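You operate a simulated robot arm through the tools that you are given. There is no shell and no other tool. Be economical: measure what you need, move in short steps, check, and stop when the job is done.

You run a simulated robot arm. Do the job below in one go: nothing can be reset, and whatever is moved stays where it is left.

JOB
Test both harnesses on the bench; broken one in the red tray.
Fine: selector on WIRE, each plugged into the socket board, TEST once each; the sound one goes in the green tray.

Only the result counts: the job must be done as asked and must still hold three seconds after the hand-in. Knocking over, shifting, dropping, spilling or breaking anything else fails it.

ROBOT AND FRAMES
A 7-joint arm with a two-finger parallel gripper, fixed in place. Base frame: the origin is at the foot of the arm, x ahead of it, y to its left, z up; the work surface is at about z = 0. Units: m, degrees, N and s.
With the tool pointing down near the work surface it reaches from about 0.22 to 0.58 m from the base axis. Its first joint turns from -66.0 to 66.0 degrees. Payload 2.5 kg.
Tool frame: the origin (TCP) lies between the finger pads and is the grasp point; the fingertips stand 0.023 m ahead of it; z points along the fingers, y is the line along which they close. Largest opening 0.094 m; finger width 0.038, thickness 0.01; the body of the gripper, 0.054 by 0.096 m, starts 0.039 m behind the TCP.
Orientation is that of the tool frame in the base frame, as [roll, pitch, yaw] about the fixed x, y, z axes, in that order (R = Rz(yaw) Ry(pitch) Rx(roll)). With the fingers straight down and closing along the base's y, the tool's x points along the base's -x, its y along +y and its z along -z.

CONTROLS
- The arm moves only by the tool play_rows. Its argument "motion" is a list that holds one entry, the list of rows, each a list of 7 numbers: the shift along the base's x, y, z in m, then the turn, a rotation vector about the base's x, y, z in rad, then the gripper command, from -1 (fully open) to 1 (shut), values between in proportion. In form: [[[dx, dy, dz, wx, wy, wz, hand], ...]]. A call has 1 to 20 rows; each row shifts and turns the commanded pose from where the row before left it. Each row takes 0.2 s and may step no farther than 0.05 m and 8.6 degrees from the row before; otherwise, or with a gripper value out of range, the whole call is refused. Where a pose cannot be reached the arm comes as near as it can. A force on the tool above 40 N (or 10 N above the force at the start of the call, whichever is more), or a blocked arm, ends the call early, and 0.2 s more pass. The fingers move at their own pace (about 0.108 m/s each) and stop on an object; they squeeze with about 30 N. The grip force told is the motor's: it shows also when the fingers shut on nothing. Time passes only in rows, and 0.2 s behind the last, so rows that do not move let the fingers close. The reply holds the time, the measured pose of the TCP, the force on the tool along the base axes, the opening and the grip force, in the units named above and with some noise, with the torque about the TCP (base axes, N m) and any sound that the robot's microphone picked up.
- Cameras (640 x 400 px; columns grow to the right, rows downward): "scene" is fixed at [0.1018, -0.4087, 0.5239]; the picture's right is [0.90, -0.44, 0.00], its down [-0.33, -0.68, -0.65] and it looks along [0.29, 0.59, -0.76] (base axes); focal length 214 px, centre (320, 200). "wrist" rides on the gripper at [0.086, 0.016, -0.074] in the tool frame; the picture's right is [-0.18, 0.98, 0.00], its down [-0.58, -0.11, -0.81] and it looks along [-0.79, -0.15, 0.59] (tool axes); focal length 243 px, centre (320, 200). There is no depth. A picture from a camera that has moved, and an enlarged one, comes with that camera's place and axes in the base frame and with its lens.
- camera(camera): a new picture of that camera. It takes no simulated time.
- enlarge(camera, box): a new picture of the part [left, top, right, bottom] of that camera's present view, enlarged. It takes no simulated time.
- job_done(): hands the job in; it is judged then, once.

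Work in short steps. Places have to be worked out from the pictures, the camera data and where the tool is seen: move nearer, look again, correct. Check each grasp and each placing, and mend what went wrong. You have 120 turns and 76 pictures in all, those below and enlarged ones among them. Open the gripper and draw the arm clear of the work before you hand the job in, unless the task says otherwise; then end with one line.

The tools are called after "Call:" by a JSON object that holds its "op" and its "data". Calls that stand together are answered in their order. play_rows: Moves the arm, as the interface text tells. Its arguments: {"type":"object","properties":{"motion":{"type":"array","items":{"type":"array","items":{"type":"array","items":{"type":"number"}}}}},"required":["motion"]} The other tools are called the same way: camera (camera) takes a picture; enlarge (camera, box) takes an enlarged picture of a part of a camera's view; job_done () hands the job in.

At the start:

```text
time: 0.0
tcp_pos: [0.4054, -0.0066, 0.3185]
tool_rot: [180.0, 0.0, 180.0]
contact_force: [0.8, -1.1, 0.5]
wrist_torque: [-0.02, 0.02, 0.01]
width: 0.094
gripper_force: 0.0
```

scene: 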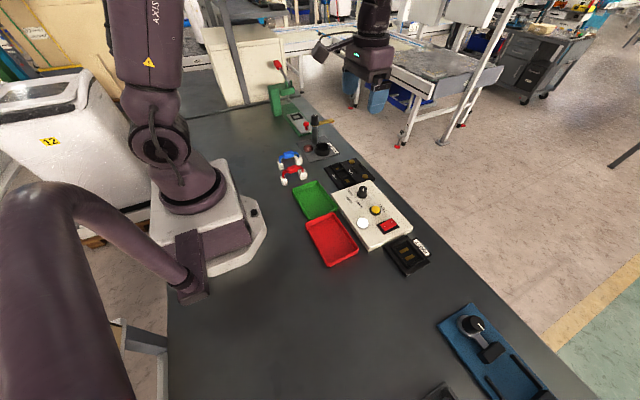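
wrist: 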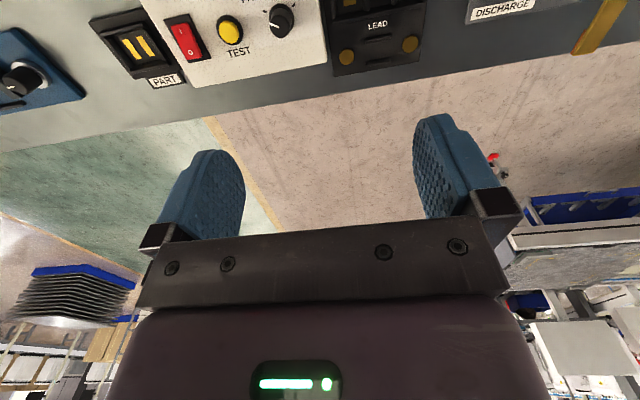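

The scene shows the test box (selector, lamp, TEST button, power switch), socket boards, trays and two harnesses (red and blue). I'll enlarge to get detail.

Call:
{"op": "enlarge", "data": {"camera": "scene", "box": [260, 140, 440, 280]}}

Call:
{"op": "enlarge", "data": {"camera": "scene", "box": [250, 80, 380, 200]}}

```text
2.86 times, centred on (350, 210) of scene
camera zoom: at [0.1018, -0.4087, 0.5239], right [0.9, -0.44, 0.0], down [-0.33, -0.68, -0.65], along [0.29, 0.59, -0.76], focal length 613 px, centre (234, 171)
```

zoom: 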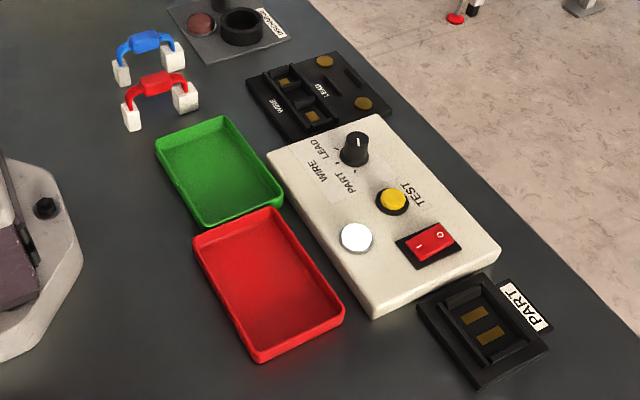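

```text
3.33 times, centred on (315, 140) of scene
camera zoom: at [0.1018, -0.4087, 0.5239], right [0.9, -0.44, 0.0], down [-0.33, -0.68, -0.65], along [0.29, 0.59, -0.76], focal length 715 px, centre (337, 400)
```

zoom: 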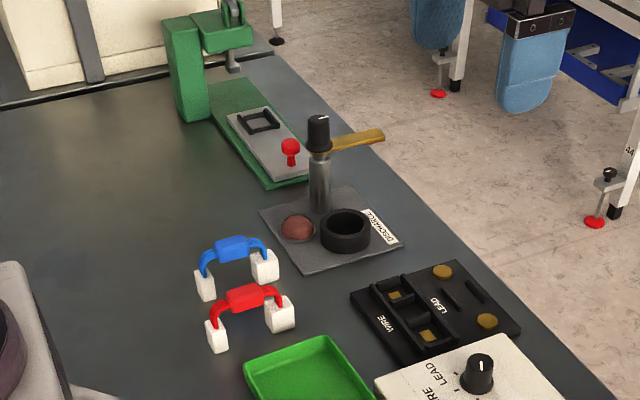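

The two harnesses sit near (0.26, 0.12) and (0.28, 0.205), and the WIRE wells are near (0.42, 0.03–0.10). I'll tilt the wrist camera downwards for a better look.

Call:
{"op": "play_rows", "data": {"motion": [[[-0.01, 0.01, 0.01, 0, 0.131, 0, -1], [-0.01, 0.015, 0.01, 0, 0.131, 0, -1], [-0.01, 0.015, 0.01, 0, 0.131, 0, -1], [-0.01, 0.015, 0.0, 0, 0.131, 0, -1], [-0.01, 0.015, 0.0, 0, 0.131, 0, -1]]]}}

Call:
{"op": "camera", "data": {"camera": "wrist"}}

```text
time: 1.2
tcp_pos: [0.3553, 0.0639, 0.3476]
tool_rot: [180.0, -37.7, -180.0]
contact_force: [0.5, -0.7, 0.5]
wrist_torque: [0.0, -0.01, 0.0]
width: 0.094
gripper_force: 0.1
```

```text
71 pictures are left
camera wrist: at [0.3337, 0.0796, 0.4599], right [0.15, 0.98, -0.11], down [0.95, -0.11, 0.28], along [0.27, -0.15, -0.95], focal length 243 px, centre (320, 200)
```

wrist: 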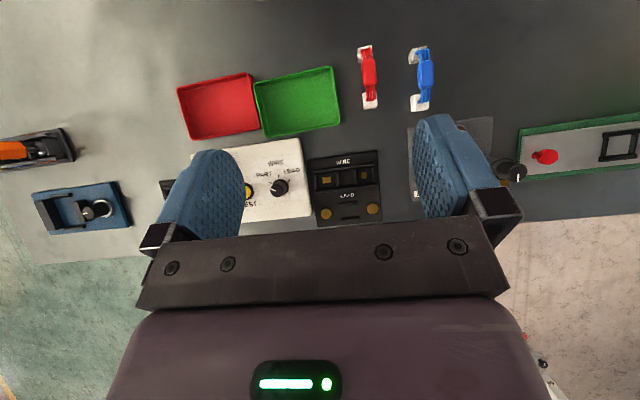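

Good overview. Enlarging the harnesses, the socket board and the selector.

Call:
{"op": "enlarge", "data": {"camera": "wrist", "box": [340, 35, 450, 120]}}

Call:
{"op": "enlarge", "data": {"camera": "wrist", "box": [235, 135, 395, 235]}}

```text
4.71 times, centred on (395, 78) of wrist
camera zoom: at [0.3337, 0.0796, 0.4599], right [0.15, 0.98, -0.11], down [0.95, -0.11, 0.28], along [0.27, -0.15, -0.95], focal length 1142 px, centre (-33, 776)
```

zoom: 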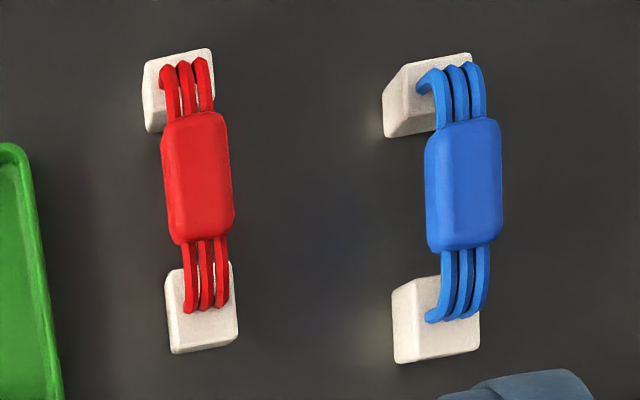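

```text
4.00 times, centred on (315, 185) of wrist
camera zoom: at [0.3337, 0.0796, 0.4599], right [0.15, 0.98, -0.11], down [0.95, -0.11, 0.28], along [0.27, -0.15, -0.95], focal length 970 px, centre (340, 260)
```

zoom: 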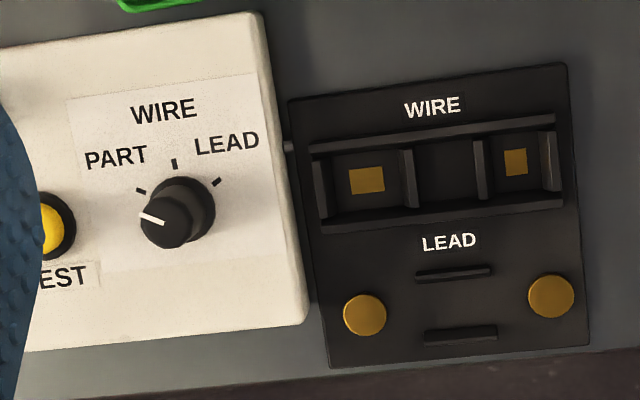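

Selector is on PART; it needs about 60° clockwise (seen from above) to WIRE. The low-y well is the wide one, and the harness's high-x plug looks wide, so each harness must turn -90°. I'll go above the knob (≈(0.4225, -0.0565), top z≈0.055) with a half-open hand.

Call:
{"op": "play_rows", "data": {"motion": [[[0.0112, -0.02, -0.03, 0, -0.131, 0, 0], [0.0112, -0.02, -0.03, 0, -0.131, 0, 0], [0.0112, -0.02, -0.03, 0, -0.131, 0, 0], [0.0112, -0.02, -0.03, 0, -0.131, 0, 0], [0.0112, -0.02, -0.03, 0, -0.131, 0, 0], [0.0112, -0.02, -0.03, 0, 0, 0, 0]]]}}

Call:
{"op": "camera", "data": {"camera": "wrist"}}

Call:
{"op": "enlarge", "data": {"camera": "scene", "box": [290, 140, 450, 280]}}

```text
time: 2.6
tcp_pos: [0.4227, -0.0584, 0.1691]
tool_rot: [180.0, 0.1, 180.0]
contact_force: [0.0, 0.9, 0.4]
wrist_torque: [0.0, 0.02, 0.0]
width: 0.0468
gripper_force: 0.0
```

```text
68 pictures are left
camera wrist: at [0.3376, -0.0419, 0.2417], right [0.18, 0.98, 0.0], down [0.58, -0.11, 0.81], along [0.79, -0.15, -0.59], focal length 243 px, centre (320, 200)
```

wrist: 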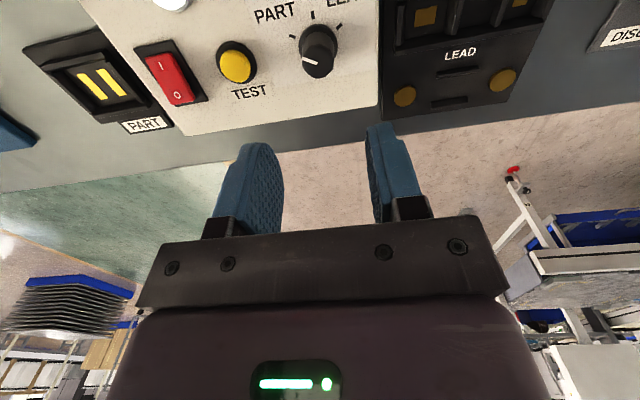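

```text
2.86 times, centred on (370, 210) of scene
camera zoom: at [0.1018, -0.4087, 0.5239], right [0.9, -0.44, 0.0], down [-0.33, -0.68, -0.65], along [0.29, 0.59, -0.76], focal length 613 px, centre (177, 171)
```

zoom: 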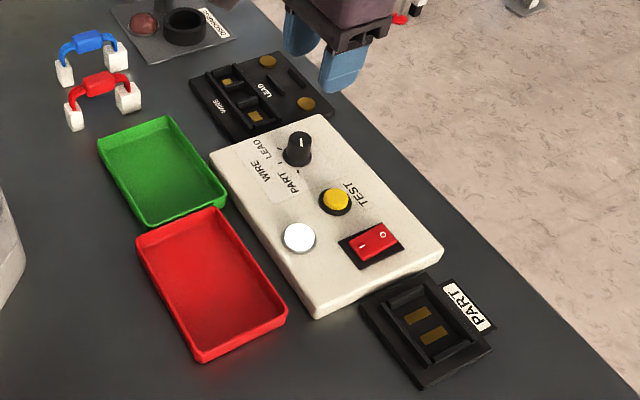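

Knob top centre now judged at (0.417, -0.058). I'll zoom to check the pointer and power switch state.

Call:
{"op": "enlarge", "data": {"camera": "scene", "box": [345, 170, 405, 240]}}

Call:
{"op": "enlarge", "data": {"camera": "wrist", "box": [120, 0, 370, 120]}}

```text
5.71 times, centred on (375, 205) of scene
camera zoom: at [0.1018, -0.4087, 0.5239], right [0.9, -0.44, 0.0], down [-0.33, -0.68, -0.65], along [0.29, 0.59, -0.76], focal length 1226 px, centre (6, 171)
```

zoom: 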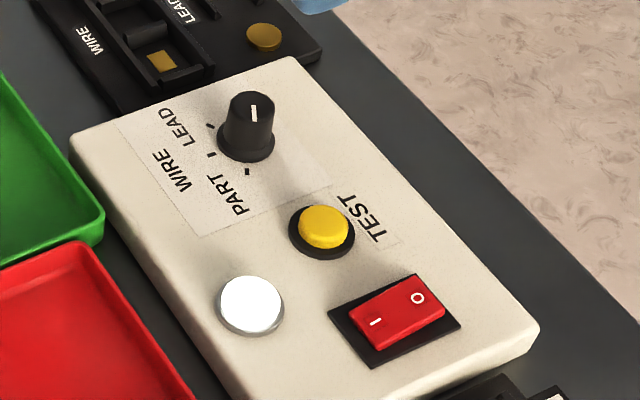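

```text
2.56 times, centred on (245, 60) of wrist
camera zoom: at [0.3376, -0.0419, 0.2417], right [0.18, 0.98, 0.0], down [0.58, -0.11, 0.81], along [0.79, -0.15, -0.59], focal length 621 px, centre (512, 558)
```

zoom: 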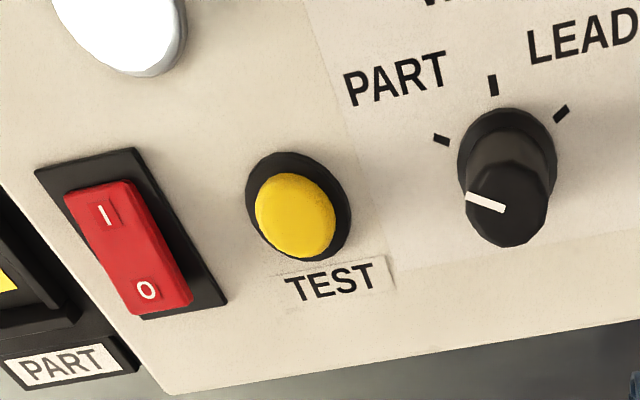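

Pointer on PART; switch looks on (I pressed). Descending over the knob.

Call:
{"op": "play_rows", "data": {"motion": [[[-0.005, 0.001, -0.035, 0, 0, 0, 0], [0, 0, -0.035, 0, 0, 0, 0], [0, 0, -0.02, 0, 0, 0, 0], [0, 0, -0.012, 0, 0, 0, 0]]]}}

Call:
{"op": "enlarge", "data": {"camera": "scene", "box": [335, 150, 415, 210]}}

```text
time: 3.6
tcp_pos: [0.4169, -0.0549, 0.066]
tool_rot: [-179.9, 0.1, -180.0]
contact_force: [0.1, 0.6, -0.3]
wrist_torque: [0.0, 0.01, -0.03]
width: 0.047
gripper_force: 0.0
```

```text
6.67 times, centred on (375, 180) of scene
camera zoom: at [0.1018, -0.4087, 0.5239], right [0.9, -0.44, 0.0], down [-0.33, -0.68, -0.65], along [0.29, 0.59, -0.76], focal length 1430 px, centre (-47, 333)
```

zoom: 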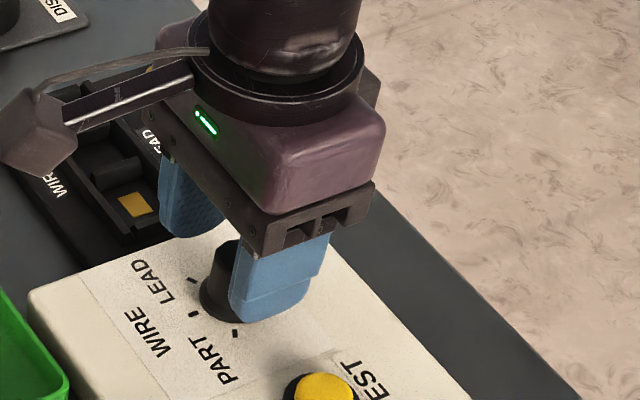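

Fingers straddle the knob. Closing.

Call:
{"op": "play_rows", "data": {"motion": [[[0, 0, 0, 0, 0, 0, 1], [0, 0, 0, 0, 0, 0, 1], [0, 0, 0, 0, 0, 0, 1]]]}}

```text
time: 4.4
tcp_pos: [0.4159, -0.0602, 0.0661]
tool_rot: [-179.7, 0.0, 179.7]
contact_force: [4.1, -24.4, -11.2]
wrist_torque: [-0.06, -0.18, -0.06]
width: 0.0254
gripper_force: 45.5
```

Gripped, but the knob pulls the hand to -y; shifting a few mm to centre.

Call:
{"op": "play_rows", "data": {"motion": [[[0, -0.003, 0, 0, 0, 0, 1], [0, 0, 0, 0, 0, 0, 1]]]}}

```text
time: 5.0
tcp_pos: [0.4167, -0.0582, 0.067]
tool_rot: [-180.0, -0.1, 179.9]
contact_force: [-1.1, -15.6, -13.0]
wrist_torque: [-0.12, -1.03, -0.05]
width: 0.0256
gripper_force: 44.8
```

Still some side force; another small shift, then turn -60°.

Call:
{"op": "play_rows", "data": {"motion": [[[0, -0.003, 0, 0, 0, 0, 1], [0, 0, 0, 0, 0, -0.13, 1], [0, 0, 0, 0, 0, -0.13, 1], [0, 0, 0, 0, 0, -0.13, 1], [0, 0, 0, 0, 0, -0.13, 1], [0, 0, 0, 0, 0, -0.13, 1], [0, 0, 0, 0, 0, -0.13, 1], [0, 0, 0, 0, 0, -0.13, 1], [0, 0, 0, 0, 0, -0.13, 1]]]}}

Call:
{"op": "enlarge", "data": {"camera": "scene", "box": [335, 150, 415, 210]}}

```text
time: 7.0
tcp_pos: [0.4205, -0.0595, 0.0666]
tool_rot: [179.6, -0.1, 120.6]
contact_force: [14.8, 23.1, -14.0]
wrist_torque: [-0.52, -0.43, 0.05]
width: 0.0249
gripper_force: 45.2
```

```text
6.67 times, centred on (375, 180) of scene
camera zoom: at [0.1019, -0.4087, 0.5239], right [0.9, -0.44, 0.0], down [-0.33, -0.68, -0.65], along [0.29, 0.59, -0.76], focal length 1430 px, centre (-47, 333)
```

zoom: 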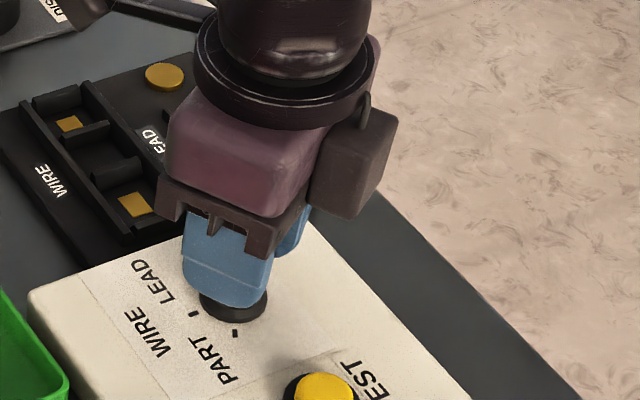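

Turned about 60°. Releasing (half open) and rising to check the pointer.

Call:
{"op": "play_rows", "data": {"motion": [[[0, 0, 0, 0, 0, 0, 0], [0, 0, 0, 0, 0, 0, 0], [0, 0, 0.03, 0, 0, 0, 0], [0, 0, 0.04, 0, 0, 0, 0], [0, 0, 0.04, 0, 0, 0, 0]]]}}

Call:
{"op": "enlarge", "data": {"camera": "scene", "box": [335, 150, 415, 210]}}

```text
time: 8.2
tcp_pos: [0.4164, -0.0595, 0.1788]
tool_rot: [180.0, 0.0, 120.4]
contact_force: [0.5, 0.3, -0.2]
wrist_torque: [0.0, 0.03, 0.03]
width: 0.0469
gripper_force: 0.1
```

```text
6.67 times, centred on (375, 180) of scene
camera zoom: at [0.1018, -0.4087, 0.5239], right [0.9, -0.44, 0.0], down [-0.33, -0.68, -0.65], along [0.29, 0.59, -0.76], focal length 1430 px, centre (-47, 333)
```

zoom: 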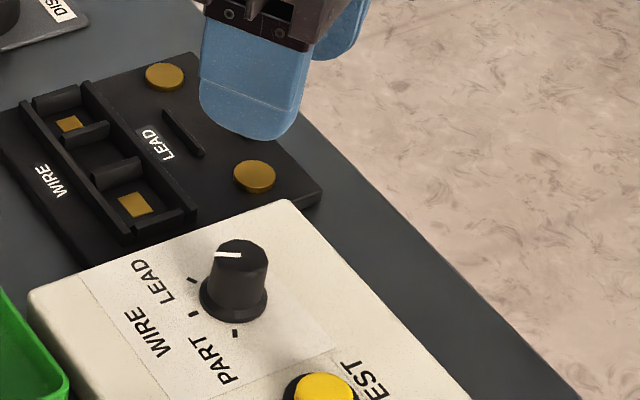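

Pointer is near WIRE; I'll check with the wrist view.

Call:
{"op": "camera", "data": {"camera": "wrist"}}

Call:
{"op": "enlarge", "data": {"camera": "wrist", "box": [240, 0, 400, 100]}}

```text
61 pictures are left
camera wrist: at [0.3886, 0.0219, 0.2503], right [0.94, 0.34, 0.0], down [0.2, -0.56, 0.81], along [0.27, -0.76, -0.59], focal length 243 px, centre (320, 200)
```

wrist: 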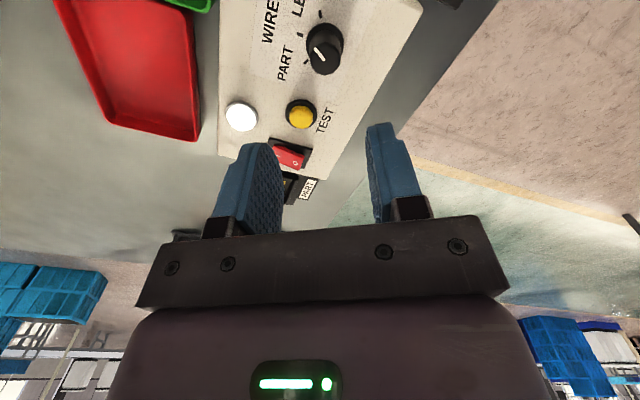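

```text
4.00 times, centred on (320, 50) of wrist
camera zoom: at [0.3886, 0.0219, 0.2503], right [0.94, 0.34, 0.0], down [0.2, -0.56, 0.81], along [0.27, -0.76, -0.59], focal length 970 px, centre (320, 800)
```

zoom: 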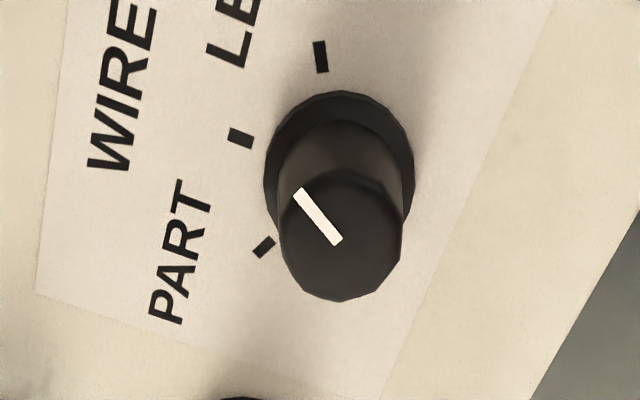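

Ticks and pointer computed: knob centre ≈(0.420,-0.057), pointer is about 29° past WIRE towards LEAD. I'll re-grip and turn back +29°.

Call:
{"op": "play_rows", "data": {"motion": [[[0.002, 0.002, -0.04, 0, 0, 0, 0], [0, 0, -0.04, 0, 0, 0, 0], [0, 0, -0.03, 0, 0, 0, 0], [0, 0, 0, 0, 0, 0, 0], [0, 0, 0, 0, 0, 0, 0.5], [0, 0, 0, 0, 0, 0, 0.5], [0, 0, 0, 0, 0, 0, 0.5]]]}}

```text
time: 9.8
tcp_pos: [0.4197, -0.0604, 0.0657]
tool_rot: [179.9, 0.1, 120.4]
contact_force: [15.1, 1.3, -14.5]
wrist_torque: [0.28, 0.22, -0.02]
width: 0.0254
gripper_force: 44.9
```

Gripped again; turning back +29°, then releasing and rising.

Call:
{"op": "play_rows", "data": {"motion": [[[0, 0, 0, 0, 0, 0.1265, 0.5], [0, 0, 0, 0, 0, 0.1265, 0.5], [0, 0, 0, 0, 0, 0.1265, 0.5], [0, 0, 0, 0, 0, 0.1265, 0.5], [0, 0, 0, 0, 0, 0, 0.5]]]}}

Call:
{"op": "play_rows", "data": {"motion": [[[0, 0, 0, 0, 0, 0, 0], [0, 0, 0, 0, 0, 0, 0], [0, 0, 0.03, 0, 0, 0, 0], [0, 0, 0.04, 0, 0, 0, 0], [0, 0, 0.04, 0, 0, 0, 0]]]}}

Call:
{"op": "enlarge", "data": {"camera": "wrist", "box": [240, 0, 400, 100]}}

```text
time: 11.0
tcp_pos: [0.4202, -0.0594, 0.0671]
tool_rot: [179.8, 0.0, 149.7]
contact_force: [22.1, 8.8, -29.0]
wrist_torque: [-0.21, -0.37, -0.02]
width: 0.0257
gripper_force: 45.0
```

```text
time: 12.2
tcp_pos: [0.4175, -0.0606, 0.1761]
tool_rot: [-180.0, -0.1, 149.5]
contact_force: [0.3, 0.7, 0.6]
wrist_torque: [0.0, -0.03, -0.02]
width: 0.0466
gripper_force: 0.0
```

```text
4.00 times, centred on (320, 50) of wrist
camera zoom: at [0.3541, -0.0024, 0.2507], right [0.66, 0.75, 0.0], down [0.45, -0.39, 0.81], along [0.61, -0.53, -0.59], focal length 970 px, centre (320, 800)
```

zoom: 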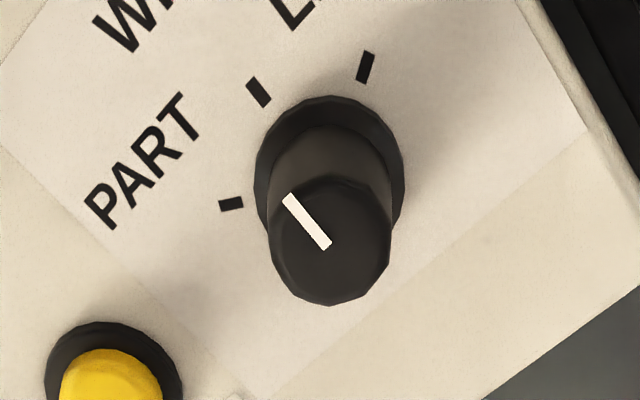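

Selector is now on WIRE. Moving above the red harness, hand yaw 180.

Call:
{"op": "play_rows", "data": {"motion": [[[-0.0263, 0.0298, 0, 0, 0, 0.1064, -0.3], [-0.0263, 0.0298, 0, 0, 0, 0.1064, -0.3], [-0.0263, 0.0298, 0, 0, 0, 0.1064, -0.3], [-0.0263, 0.0298, 0, 0, 0, 0.1064, -0.3], [-0.0263, 0.0298, 0, 0, 0, 0.1064, -0.3], [-0.0263, 0.0298, 0, 0, 0, 0, -0.3]]]}}

Call:
{"op": "camera", "data": {"camera": "wrist"}}

Call:
{"op": "enlarge", "data": {"camera": "scene", "box": [250, 130, 350, 200]}}

```text
time: 13.6
tcp_pos: [0.2607, 0.1198, 0.1769]
tool_rot: [180.0, 0.1, 180.0]
contact_force: [-0.1, -0.1, -0.2]
wrist_torque: [0.03, 0.01, -0.02]
width: 0.0611
gripper_force: 0.1
```

```text
58 pictures are left
camera wrist: at [0.1756, 0.1356, 0.2506], right [0.18, 0.98, 0.0], down [0.58, -0.11, 0.81], along [0.79, -0.15, -0.59], focal length 243 px, centre (320, 200)
```

wrist: 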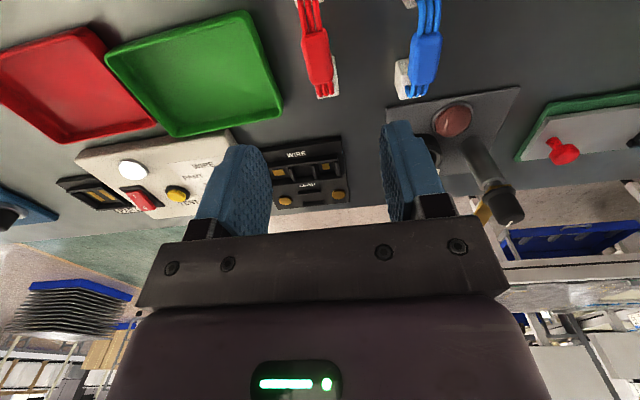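

```text
5.71 times, centred on (300, 165) of scene
camera zoom: at [0.1018, -0.4087, 0.5239], right [0.9, -0.44, 0.0], down [-0.33, -0.68, -0.65], along [0.29, 0.59, -0.76], focal length 1226 px, centre (434, 400)
```

zoom: 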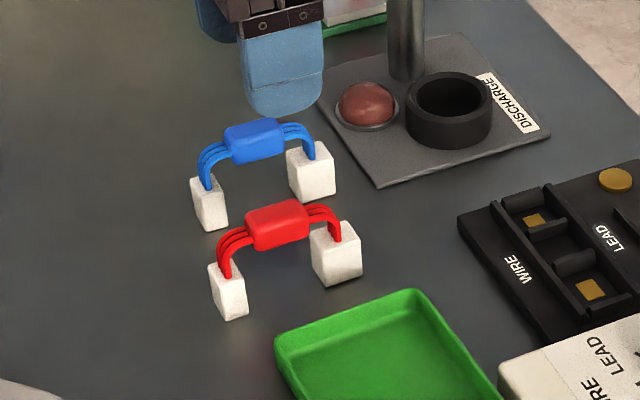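

Both harnesses have the wide plug at high x, matching a -90° turn. Red block centre ≈(0.261,0.118,0.05); descending to z≈0.048.

Call:
{"op": "play_rows", "data": {"motion": [[[0, -0.0015, -0.04, 0, 0, 0, -0.3], [0, 0, -0.04, 0, 0, 0, -0.3], [0, 0, -0.03, 0, 0, 0, -0.3], [0, 0, -0.018, 0, 0, 0, -0.3], [0, 0, 0, 0, 0, 0, -0.3]]]}}

Call:
{"op": "enlarge", "data": {"camera": "scene", "box": [250, 130, 350, 200]}}

```text
time: 14.8
tcp_pos: [0.261, 0.1181, 0.0493]
tool_rot: [180.0, 0.0, 179.9]
contact_force: [-0.3, 0.9, 0.6]
wrist_torque: [-0.01, -0.04, 0.01]
width: 0.061
gripper_force: 0.0
```

```text
5.71 times, centred on (300, 165) of scene
camera zoom: at [0.1018, -0.4087, 0.5239], right [0.9, -0.44, 0.0], down [-0.33, -0.68, -0.65], along [0.29, 0.59, -0.76], focal length 1226 px, centre (434, 400)
```

zoom: 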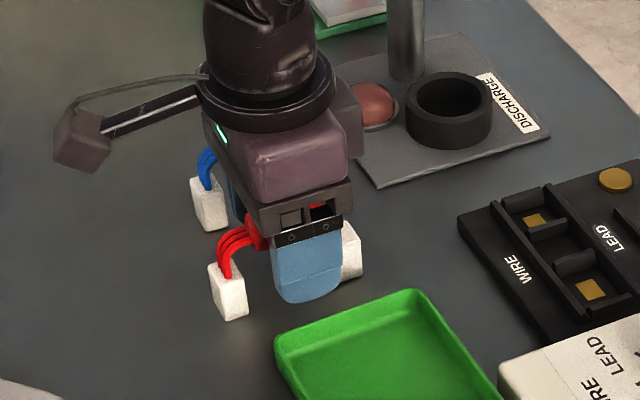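

Fingers straddle the red block. Closing.

Call:
{"op": "play_rows", "data": {"motion": [[[0, 0, 0, 0, 0, 0, 0.3], [0, 0, 0, 0, 0, 0, 1], [0, 0, 0, 0, 0, 0, 1]]]}}

```text
time: 15.6
tcp_pos: [0.2619, 0.1173, 0.0489]
tool_rot: [180.0, 0.0, 180.0]
contact_force: [-0.3, 0.4, 0.4]
wrist_torque: [0.01, 0.03, -0.04]
width: 0.0211
gripper_force: 30.2
```

Held (0.021 wide). Lifting and turning -90° on the way to above the WIRE wells (centre ≈(0.424, 0.062)).

Call:
{"op": "play_rows", "data": {"motion": [[[0, 0, 0.03, 0, 0, 0, 1], [0, 0, 0.04, 0, 0, 0, 1], [0, 0, 0.03, 0, 0, 0, 1], [0.0135, -0.0046, 0, 0, 0, -0.1309, 1], [0.0135, -0.0046, 0, 0, 0, -0.1309, 1], [0.0135, -0.0046, 0, 0, 0, -0.1309, 1], [0.0135, -0.0046, 0, 0, 0, -0.1309, 1], [0.0135, -0.0046, 0, 0, 0, -0.1309, 1], [0.0135, -0.0046, 0, 0, 0, -0.1309, 1], [0.0135, -0.0046, 0, 0, 0, -0.1309, 1], [0.0135, -0.0046, 0, 0, 0, -0.1309, 1], [0.0135, -0.0046, 0, 0, 0, -0.1309, 1], [0.0135, -0.0046, 0, 0, 0, -0.1309, 1], [0.0135, -0.0046, 0, 0, 0, -0.1309, 1], [0.0135, -0.0046, 0, 0, 0, -0.1309, 1]]]}}

Call:
{"op": "camera", "data": {"camera": "wrist"}}

Call:
{"op": "enlarge", "data": {"camera": "scene", "box": [290, 110, 410, 210]}}

```text
time: 18.8
tcp_pos: [0.4234, 0.0627, 0.1489]
tool_rot: [-180.0, 0.1, 89.8]
contact_force: [-0.2, -0.3, -0.4]
wrist_torque: [-0.02, 0.0, -0.04]
width: 0.0195
gripper_force: 29.7
```

```text
55 pictures are left
camera wrist: at [0.4416, 0.1487, 0.2223], right [0.98, -0.19, 0.0], down [-0.11, -0.58, 0.81], along [-0.15, -0.79, -0.59], focal length 243 px, centre (320, 200)
```

wrist: 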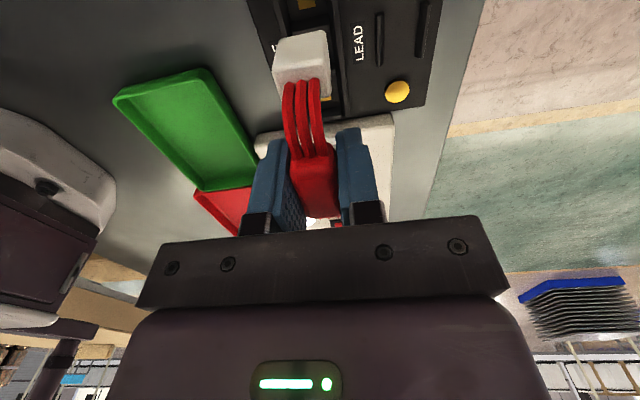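

```text
4.00 times, centred on (350, 160) of scene
camera zoom: at [0.1018, -0.4087, 0.5239], right [0.9, -0.44, 0.0], down [-0.33, -0.68, -0.65], along [0.29, 0.59, -0.76], focal length 858 px, centre (200, 360)
```

zoom: 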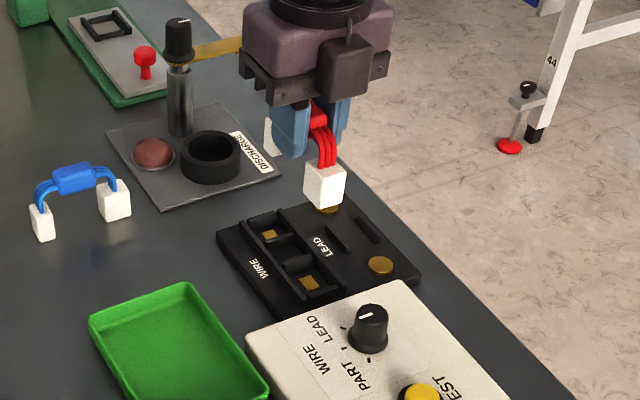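

Orientation right: wide plug on the low-y side. Shifting slightly and lowering to hover with plug bottoms ~3.5 cm up.

Call:
{"op": "play_rows", "data": {"motion": [[[-0.002, -0.0015, -0.03, 0, 0, 0, 1], [0, 0, -0.03, 0, 0, 0, 1], [0, 0, 0, 0, 0, 0, 1]]]}}

Call:
{"op": "enlarge", "data": {"camera": "wrist", "box": [220, 0, 420, 125]}}

Call:
{"op": "enlarge", "data": {"camera": "scene", "box": [330, 130, 400, 190]}}

```text
time: 19.6
tcp_pos: [0.422, 0.0603, 0.0879]
tool_rot: [-180.0, 0.0, 90.0]
contact_force: [-0.5, -0.6, -0.2]
wrist_torque: [0.01, 0.06, 0.01]
width: 0.0194
gripper_force: 29.9
```

```text
3.20 times, centred on (320, 62) of wrist
camera zoom: at [0.4396, 0.1475, 0.162], right [0.98, -0.19, 0.0], down [-0.11, -0.58, 0.81], along [-0.15, -0.79, -0.59], focal length 776 px, centre (320, 640)
```

zoom: 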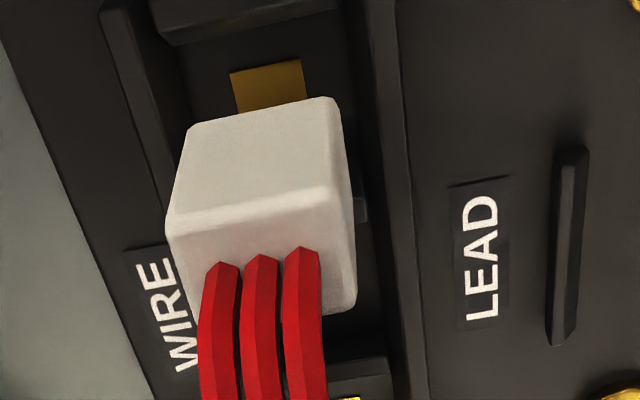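

```text
6.67 times, centred on (365, 160) of scene
camera zoom: at [0.1018, -0.4087, 0.5239], right [0.9, -0.44, 0.0], down [-0.33, -0.68, -0.65], along [0.29, 0.59, -0.76], focal length 1430 px, centre (20, 467)
```

zoom: 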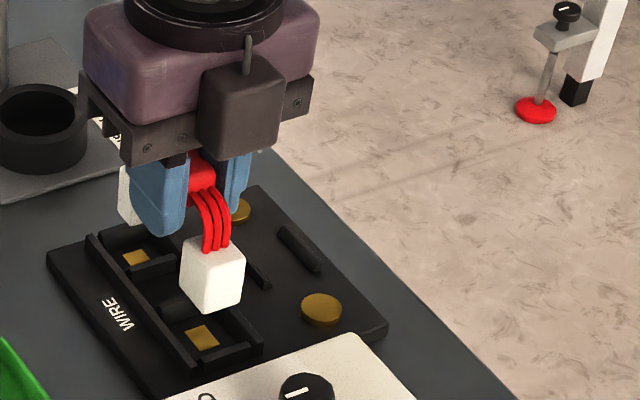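

Plugs sit ≈1.5 mm high in x and ≈1 mm high in y versus the wells. Correcting and lowering with small steps.

Call:
{"op": "play_rows", "data": {"motion": [[[-0.0015, -0.001, -0.008, 0, 0, 0, 1], [0, 0, -0.006, 0, 0, 0, 1], [0, 0, -0.005, 0, 0, 0, 1], [0, 0, -0.004, 0, 0, 0, 1]]]}}

Call:
{"op": "enlarge", "data": {"camera": "wrist", "box": [220, 0, 420, 125]}}

Call:
{"op": "enlarge", "data": {"camera": "scene", "box": [330, 140, 400, 190]}}

```text
time: 20.6
tcp_pos: [0.4201, 0.0592, 0.065]
tool_rot: [180.0, -0.1, 89.8]
contact_force: [0.0, -1.0, -0.5]
wrist_torque: [0.0, 0.0, -0.01]
width: 0.0195
gripper_force: 30.3
```

```text
3.20 times, centred on (320, 62) of wrist
camera zoom: at [0.4379, 0.1458, 0.1391], right [0.98, -0.19, 0.0], down [-0.11, -0.58, 0.81], along [-0.15, -0.79, -0.59], focal length 776 px, centre (320, 640)
```

zoom: 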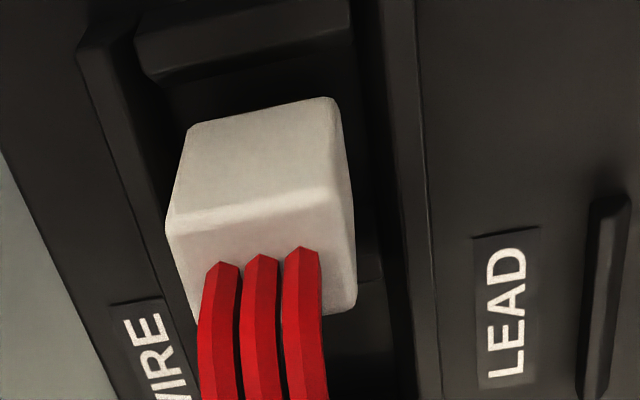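

```text
8.00 times, centred on (365, 165) of scene
camera zoom: at [0.1018, -0.4087, 0.5239], right [0.9, -0.44, 0.0], down [-0.33, -0.68, -0.65], along [0.29, 0.59, -0.76], focal length 1716 px, centre (-40, 480)
```

zoom: 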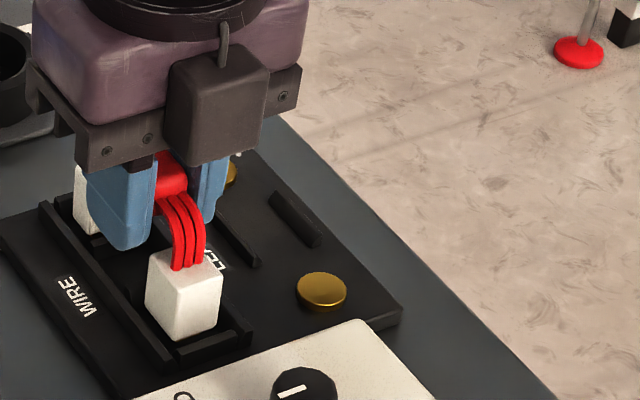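

Plug bottoms are at the rail tops and appear centred. Continuing down gently.

Call:
{"op": "play_rows", "data": {"motion": [[[0, 0, -0.004, 0, 0, 0, 1], [0, 0, -0.003, 0, 0, 0, 1], [0, 0, -0.002, 0, 0, 0, 1], [0, 0, -0.001, 0, 0, 0, 1]]]}}

Call:
{"op": "enlarge", "data": {"camera": "scene", "box": [330, 140, 400, 190]}}

```text
time: 21.6
tcp_pos: [0.4197, 0.0588, 0.056]
tool_rot: [179.9, 0.0, 89.8]
contact_force: [-5.2, -0.5, 21.4]
wrist_torque: [0.09, 0.05, 0.03]
width: 0.0198
gripper_force: 30.2
```

```text
8.00 times, centred on (365, 165) of scene
camera zoom: at [0.1017, -0.4087, 0.524], right [0.9, -0.44, 0.0], down [-0.33, -0.68, -0.65], along [0.29, 0.59, -0.76], focal length 1716 px, centre (-40, 480)
```

zoom: 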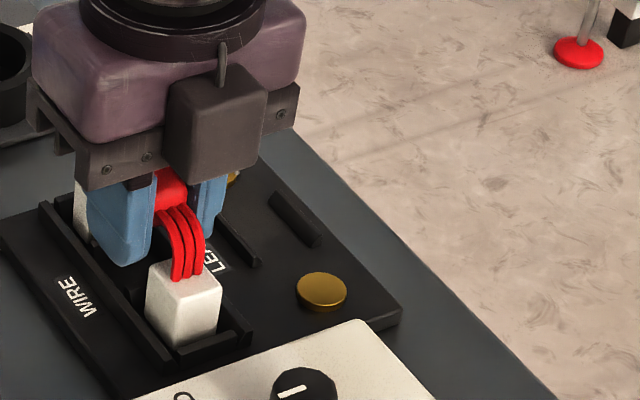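

Contact of 21 N at TCP z=0.056, consistent with the well floor. Checking the narrow plug.

Call:
{"op": "enlarge", "data": {"camera": "wrist", "box": [220, 0, 420, 125]}}

```text
3.20 times, centred on (320, 62) of wrist
camera zoom: at [0.4384, 0.1458, 0.1303], right [0.98, -0.19, 0.0], down [-0.11, -0.58, 0.81], along [-0.15, -0.79, -0.59], focal length 776 px, centre (320, 640)
```

zoom: 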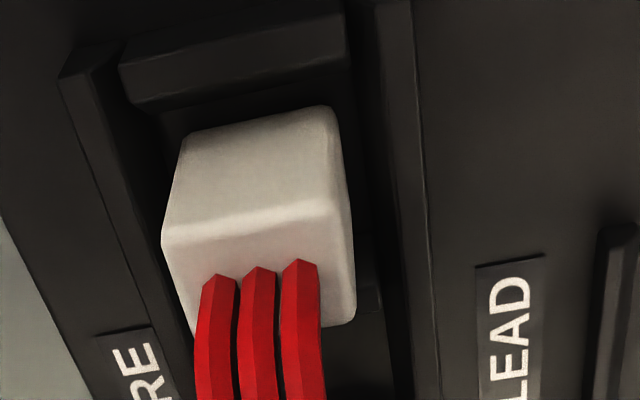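

Narrow plug is in its well. Releasing and rising.

Call:
{"op": "play_rows", "data": {"motion": [[[0, 0, 0, 0, 0, 0, 0.1], [0, 0, 0, 0, 0, 0, 0.1], [0, 0, 0.03, 0, 0, 0, 0.1], [0, 0, 0.04, 0, 0, 0, 0.1], [0, 0, 0.04, 0, 0, 0, 0.1]]]}}

Call:
{"op": "enlarge", "data": {"camera": "scene", "box": [320, 140, 420, 240]}}

Call:
{"op": "camera", "data": {"camera": "wrist"}}

```text
time: 22.8
tcp_pos: [0.4194, 0.0588, 0.1661]
tool_rot: [179.9, 0.0, 89.9]
contact_force: [0.2, 0.1, 0.8]
wrist_torque: [0.02, 0.05, 0.01]
width: 0.0425
gripper_force: 0.0
```

```text
4.00 times, centred on (370, 190) of scene
camera zoom: at [0.1018, -0.4087, 0.5239], right [0.9, -0.44, 0.0], down [-0.33, -0.68, -0.65], along [0.29, 0.59, -0.76], focal length 858 px, centre (120, 240)
```

zoom: 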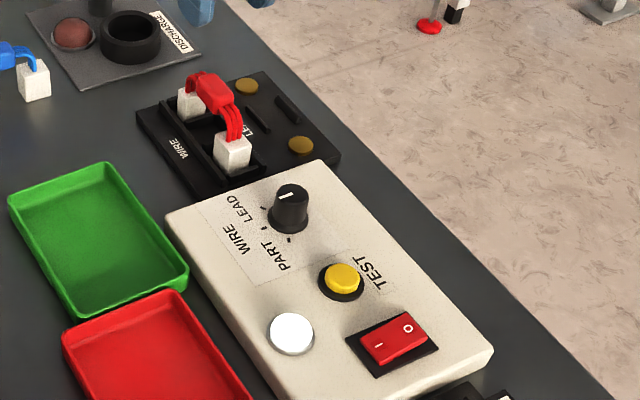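

```text
46 pictures are left
camera wrist: at [0.4379, 0.1455, 0.2397], right [0.98, -0.19, 0.0], down [-0.11, -0.58, 0.81], along [-0.15, -0.79, -0.59], focal length 243 px, centre (320, 200)
```

wrist: 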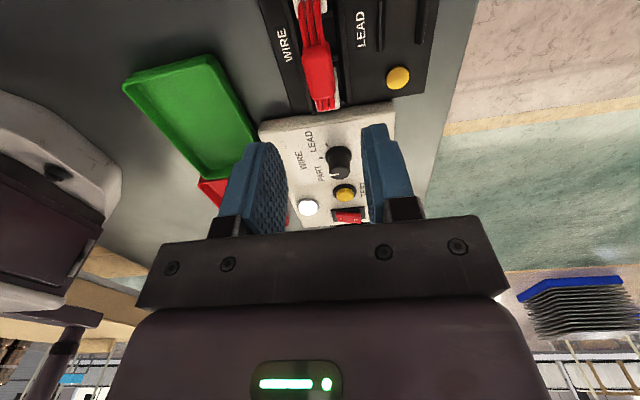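

Red harness is seated. TEST button judged at (0.4205, -0.129), top z≈0.03. Moving over it with the hand shut.

Call:
{"op": "play_rows", "data": {"motion": [[[0, -0.0377, 0, 0, 0, 0, 1], [0, -0.0377, 0, 0, 0, 0, 1], [0, -0.0377, 0, 0, 0, 0, 1], [-0.0014, -0.0377, -0.02, 0, 0, 0, 1], [0, -0.0377, -0.02, 0, 0, 0, 1], [0, 0, -0.03, 0, 0, 0, 1], [0, 0, -0.015, 0, 0, 0, 1]]]}}

Call:
{"op": "enlarge", "data": {"camera": "scene", "box": [330, 150, 430, 250]}}

Call:
{"op": "enlarge", "data": {"camera": "wrist", "box": [220, 0, 420, 200]}}

```text
time: 24.4
tcp_pos: [0.419, -0.1306, 0.079]
tool_rot: [-180.0, 0.1, 89.9]
contact_force: [-0.1, 0.3, -0.2]
wrist_torque: [-0.04, 0.02, 0.04]
width: 0.0002
gripper_force: 29.7
```

```text
4.00 times, centred on (380, 200) of scene
camera zoom: at [0.1018, -0.4087, 0.5239], right [0.9, -0.44, 0.0], down [-0.33, -0.68, -0.65], along [0.29, 0.59, -0.76], focal length 858 px, centre (80, 200)
```

zoom: 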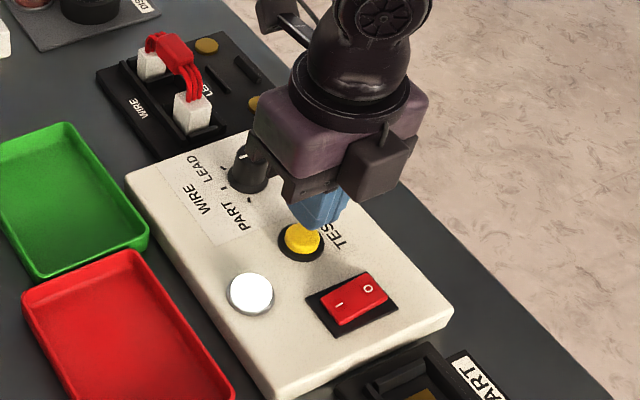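

```text
2.00 times, centred on (320, 100) of wrist
camera zoom: at [0.437, -0.0433, 0.1532], right [0.98, -0.19, 0.0], down [-0.11, -0.58, 0.81], along [-0.15, -0.79, -0.59], focal length 485 px, centre (320, 400)
```

zoom: 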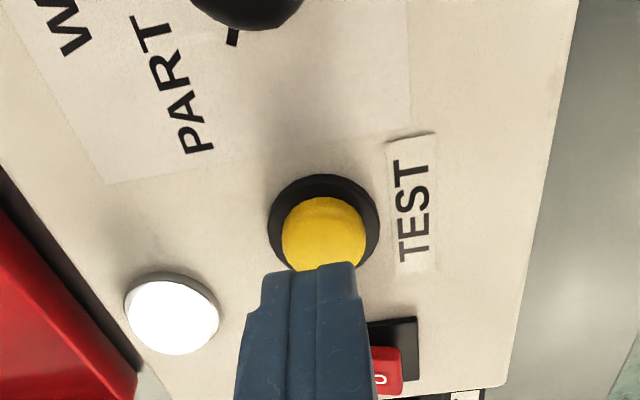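

Fingertips are nearly over the button (≈(0.422,-0.126)); nudging +3 mm in y and lowering to just above it.

Call:
{"op": "play_rows", "data": {"motion": [[[0.001, 0.003, -0.008, 0, 0, 0, 1], [0, 0, -0.008, 0, 0, 0, 1], [0, 0, -0.003, 0, 0, 0, 1]]]}}

Call:
{"op": "enlarge", "data": {"camera": "scene", "box": [350, 180, 410, 240]}}

```text
time: 25.2
tcp_pos: [0.4192, -0.126, 0.0611]
tool_rot: [-179.9, 0.0, 89.9]
contact_force: [1.0, -0.2, 0.4]
wrist_torque: [-0.01, 0.02, -0.02]
width: 0.0
gripper_force: 30.0
```

```text
6.67 times, centred on (380, 210) of scene
camera zoom: at [0.1018, -0.4087, 0.5239], right [0.9, -0.44, 0.0], down [-0.33, -0.68, -0.65], along [0.29, 0.59, -0.76], focal length 1430 px, centre (-80, 133)
```

zoom: 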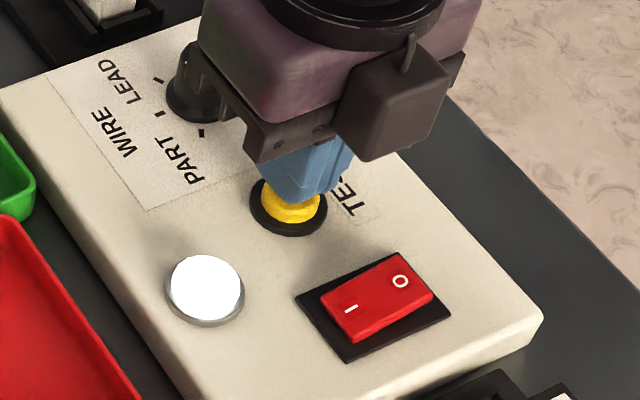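

Tips just above the button. Pressing down in small steps.

Call:
{"op": "play_rows", "data": {"motion": [[[0, 0, -0.003, 0, 0, 0, 1], [0, 0, -0.003, 0, 0, 0, 1], [0, 0, -0.002, 0, 0, 0, 1]]]}}

Call:
{"op": "enlarge", "data": {"camera": "scene", "box": [350, 180, 410, 240]}}

```text
time: 26.0
tcp_pos: [0.4195, -0.1243, 0.0525]
tool_rot: [179.9, 0.0, 89.9]
contact_force: [0.1, 0.8, 2.5]
wrist_torque: [0.0, 0.03, -0.02]
width: 0.0
gripper_force: 30.3
heard: click
```

```text
6.67 times, centred on (380, 210) of scene
camera zoom: at [0.1018, -0.4087, 0.524], right [0.9, -0.44, 0.0], down [-0.33, -0.68, -0.65], along [0.29, 0.59, -0.76], focal length 1430 px, centre (-80, 133)
```

zoom: 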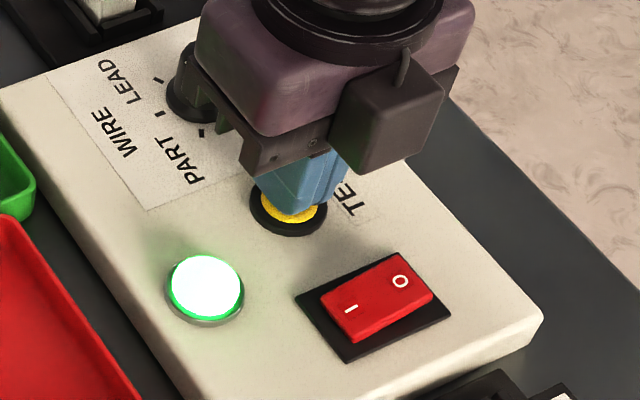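

Click heard and the lamp shows green: red harness is sound (blue still to be tested). Rising and going back over the red harness.

Call:
{"op": "play_rows", "data": {"motion": [[[0, 0, 0.03, 0, 0, 0, 1], [0, 0, 0.04, 0, 0, 0, 1], [0, 0, 0.04, 0, 0, 0, 1], [0.0004, 0.0371, 0, 0, 0, 0, 0.1], [0, 0.0371, 0, 0, 0, 0, 0.1], [0, 0.0371, 0, 0, 0, 0, 0.1], [0, 0.0371, 0, 0, 0, 0, 0.1], [0, 0.0371, 0, 0, 0, 0, 0.1]]]}}

Call:
{"op": "enlarge", "data": {"camera": "scene", "box": [290, 130, 430, 270]}}

```text
time: 27.8
tcp_pos: [0.4196, 0.0588, 0.1642]
tool_rot: [-180.0, 0.0, 89.7]
contact_force: [0.1, -0.2, -0.8]
wrist_torque: [-0.05, -0.03, -0.01]
width: 0.042
gripper_force: 0.2
```

```text
2.86 times, centred on (360, 200) of scene
camera zoom: at [0.1018, -0.4087, 0.5239], right [0.9, -0.44, 0.0], down [-0.33, -0.68, -0.65], along [0.29, 0.59, -0.76], focal length 613 px, centre (206, 200)
```

zoom: 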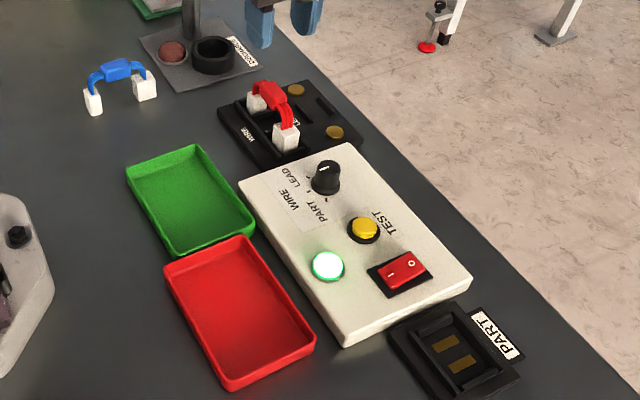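

Trays located: green centre ≈(0.281,-0.004), red centre ≈(0.263,-0.148), both long along y. Descending and gripping the red harness.

Call:
{"op": "play_rows", "data": {"motion": [[[0, 0, -0.04, 0, 0, 0, 0.1], [0, 0, -0.04, 0, 0, 0, 0.1], [0, 0, -0.028, 0, 0, 0, 0.1], [0, 0, 0, 0, 0, 0, 0.1], [0, 0, 0, 0, 0, 0, 1], [0, 0, 0, 0, 0, 0, 1]]]}}

```text
time: 29.2
tcp_pos: [0.4207, 0.0592, 0.0553]
tool_rot: [180.0, 0.0, 89.9]
contact_force: [0.5, 0.2, -0.6]
wrist_torque: [0.01, -0.01, 0.01]
width: 0.0193
gripper_force: 30.1
```

Gripped. Lifting and carrying to above the green tray.

Call:
{"op": "play_rows", "data": {"motion": [[[0, 0, 0.02, 0, 0, 0, 1], [0, 0, 0.04, 0, 0, 0, 1], [0, 0, 0.04, 0, 0, 0, 1], [-0.0352, -0.0162, 0, 0, 0, 0, 1], [-0.0352, -0.0162, 0, 0, 0, 0, 1], [-0.0352, -0.0162, 0, 0, 0, 0, 1], [-0.0352, -0.0162, 0, 0, 0, 0, 1], [0, 0, -0.04, 0, 0, 0, 1], [0, 0, -0.02, 0, 0, 0, 1], [0, 0, 0, 0, 0, 0, 1]]]}}

Call:
{"op": "enlarge", "data": {"camera": "scene", "box": [270, 140, 390, 260]}}

Call:
{"op": "camera", "data": {"camera": "wrist"}}

```text
time: 31.4
tcp_pos: [0.2795, -0.0038, 0.0958]
tool_rot: [180.0, 0.0, 89.9]
contact_force: [0.3, -0.7, 0.2]
wrist_torque: [-0.03, -0.01, 0.04]
width: 0.0194
gripper_force: 30.1
```

```text
3.33 times, centred on (330, 200) of scene
camera zoom: at [0.1018, -0.4087, 0.5239], right [0.9, -0.44, 0.0], down [-0.33, -0.68, -0.65], along [0.29, 0.59, -0.76], focal length 715 px, centre (287, 200)
```

zoom: 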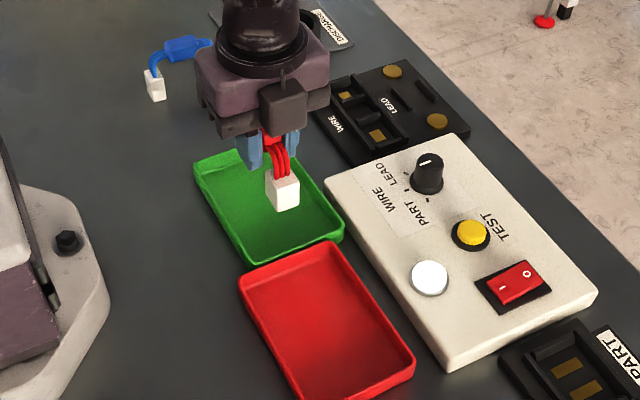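

```text
39 pictures are left
camera wrist: at [0.2975, 0.0814, 0.1691], right [0.98, -0.19, 0.0], down [-0.11, -0.58, 0.81], along [-0.15, -0.79, -0.59], focal length 243 px, centre (320, 200)
```

wrist: 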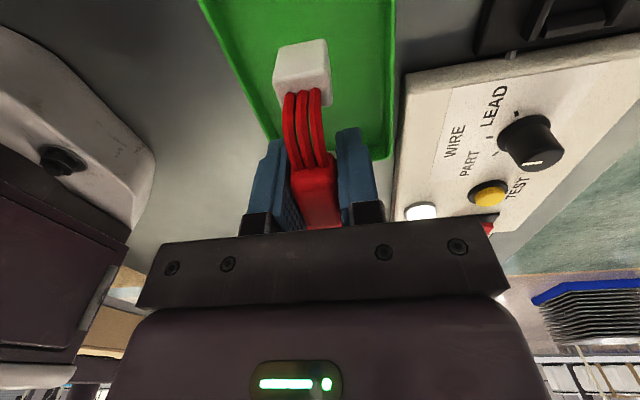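

The harness is over the green tray. Checking the knob pointer, which looks odd here.

Call:
{"op": "enlarge", "data": {"camera": "wrist", "box": [440, 80, 570, 200]}}

Call:
{"op": "enlarge", "data": {"camera": "scene", "box": [375, 175, 415, 205]}}

```text
3.33 times, centred on (505, 140) of wrist
camera zoom: at [0.2975, 0.0814, 0.1691], right [0.98, -0.19, 0.0], down [-0.11, -0.58, 0.81], along [-0.15, -0.79, -0.59], focal length 809 px, centre (-297, 400)
```

zoom: 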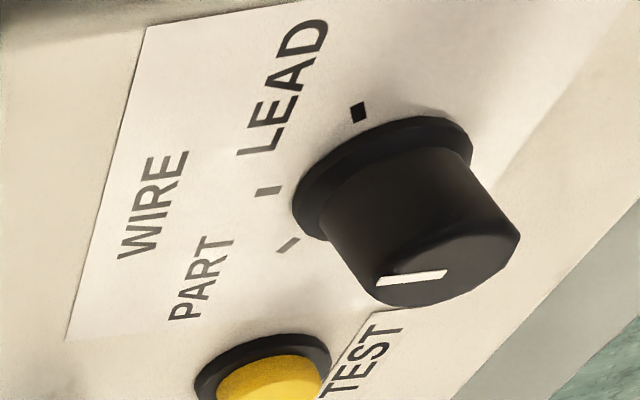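

```text
13.33 times, centred on (395, 190) of scene
camera zoom: at [0.1018, -0.4087, 0.5239], right [0.9, -0.44, 0.0], down [-0.33, -0.68, -0.65], along [0.29, 0.59, -0.76], focal length 2860 px, centre (-680, 333)
```

zoom: 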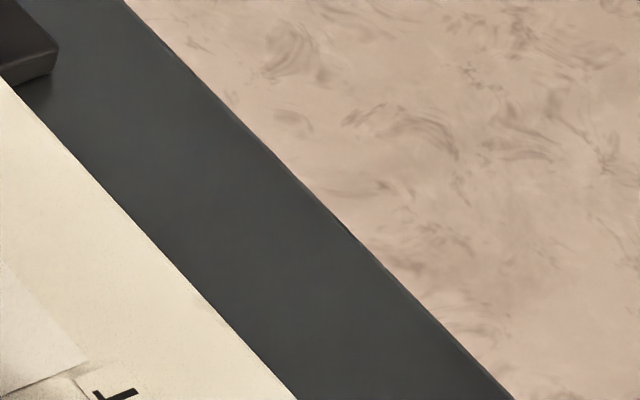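

Pointer is parallel to the WIRE tick: good. Lowering the red harness into the green tray.

Call:
{"op": "play_rows", "data": {"motion": [[[0, 0, -0.02, 0, 0, 0, 1], [0, 0, -0.012, 0, 0, 0, 1], [0, 0, -0.004, 0, 0, 0, 1], [0, 0, -0.003, 0, 0, 0, 1], [0, 0, -0.002, 0, 0, 0, 1]]]}}

Call:
{"op": "enlarge", "data": {"camera": "scene", "box": [280, 150, 370, 230]}}

```text
time: 32.6
tcp_pos: [0.2787, -0.0041, 0.0545]
tool_rot: [-180.0, -0.1, 89.9]
contact_force: [-0.2, -0.7, -0.9]
wrist_torque: [0.01, -0.01, 0.04]
width: 0.0194
gripper_force: 29.9
```

```text
5.00 times, centred on (325, 190) of scene
camera zoom: at [0.1018, -0.4087, 0.5239], right [0.9, -0.44, 0.0], down [-0.33, -0.68, -0.65], along [0.29, 0.59, -0.76], focal length 1072 px, centre (295, 250)
```

zoom: 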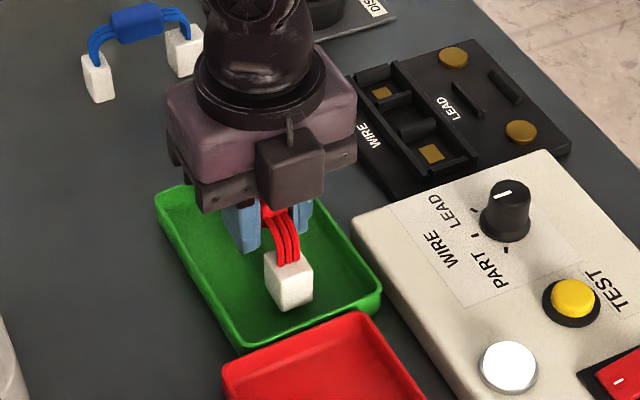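

Inside the tray, a few mm to go. Continuing to contact.

Call:
{"op": "play_rows", "data": {"motion": [[[0, 0, -0.0015, 0, 0, 0, 1], [0, 0, -0.0015, 0, 0, 0, 1], [0, 0, -0.001, 0, 0, 0, 1]]]}}

```text
time: 33.4
tcp_pos: [0.2791, -0.0049, 0.0508]
tool_rot: [180.0, 0.1, 89.9]
contact_force: [0.3, -0.4, 0.5]
wrist_torque: [-0.03, 0.03, -0.02]
width: 0.0193
gripper_force: 29.7
```

Call:
{"op": "play_rows", "data": {"motion": [[[0, 0, -0.001, 0, 0, 0, 1], [0, 0, -0.001, 0, 0, 0, 1], [0, 0, 0, 0, 0, 0, 1]]]}}

```text
time: 34.2
tcp_pos: [0.2804, -0.0055, 0.0486]
tool_rot: [179.8, 0.0, 89.9]
contact_force: [-4.1, 0.0, 20.0]
wrist_torque: [0.11, 0.06, -0.01]
width: 0.0194
gripper_force: 30.2
```

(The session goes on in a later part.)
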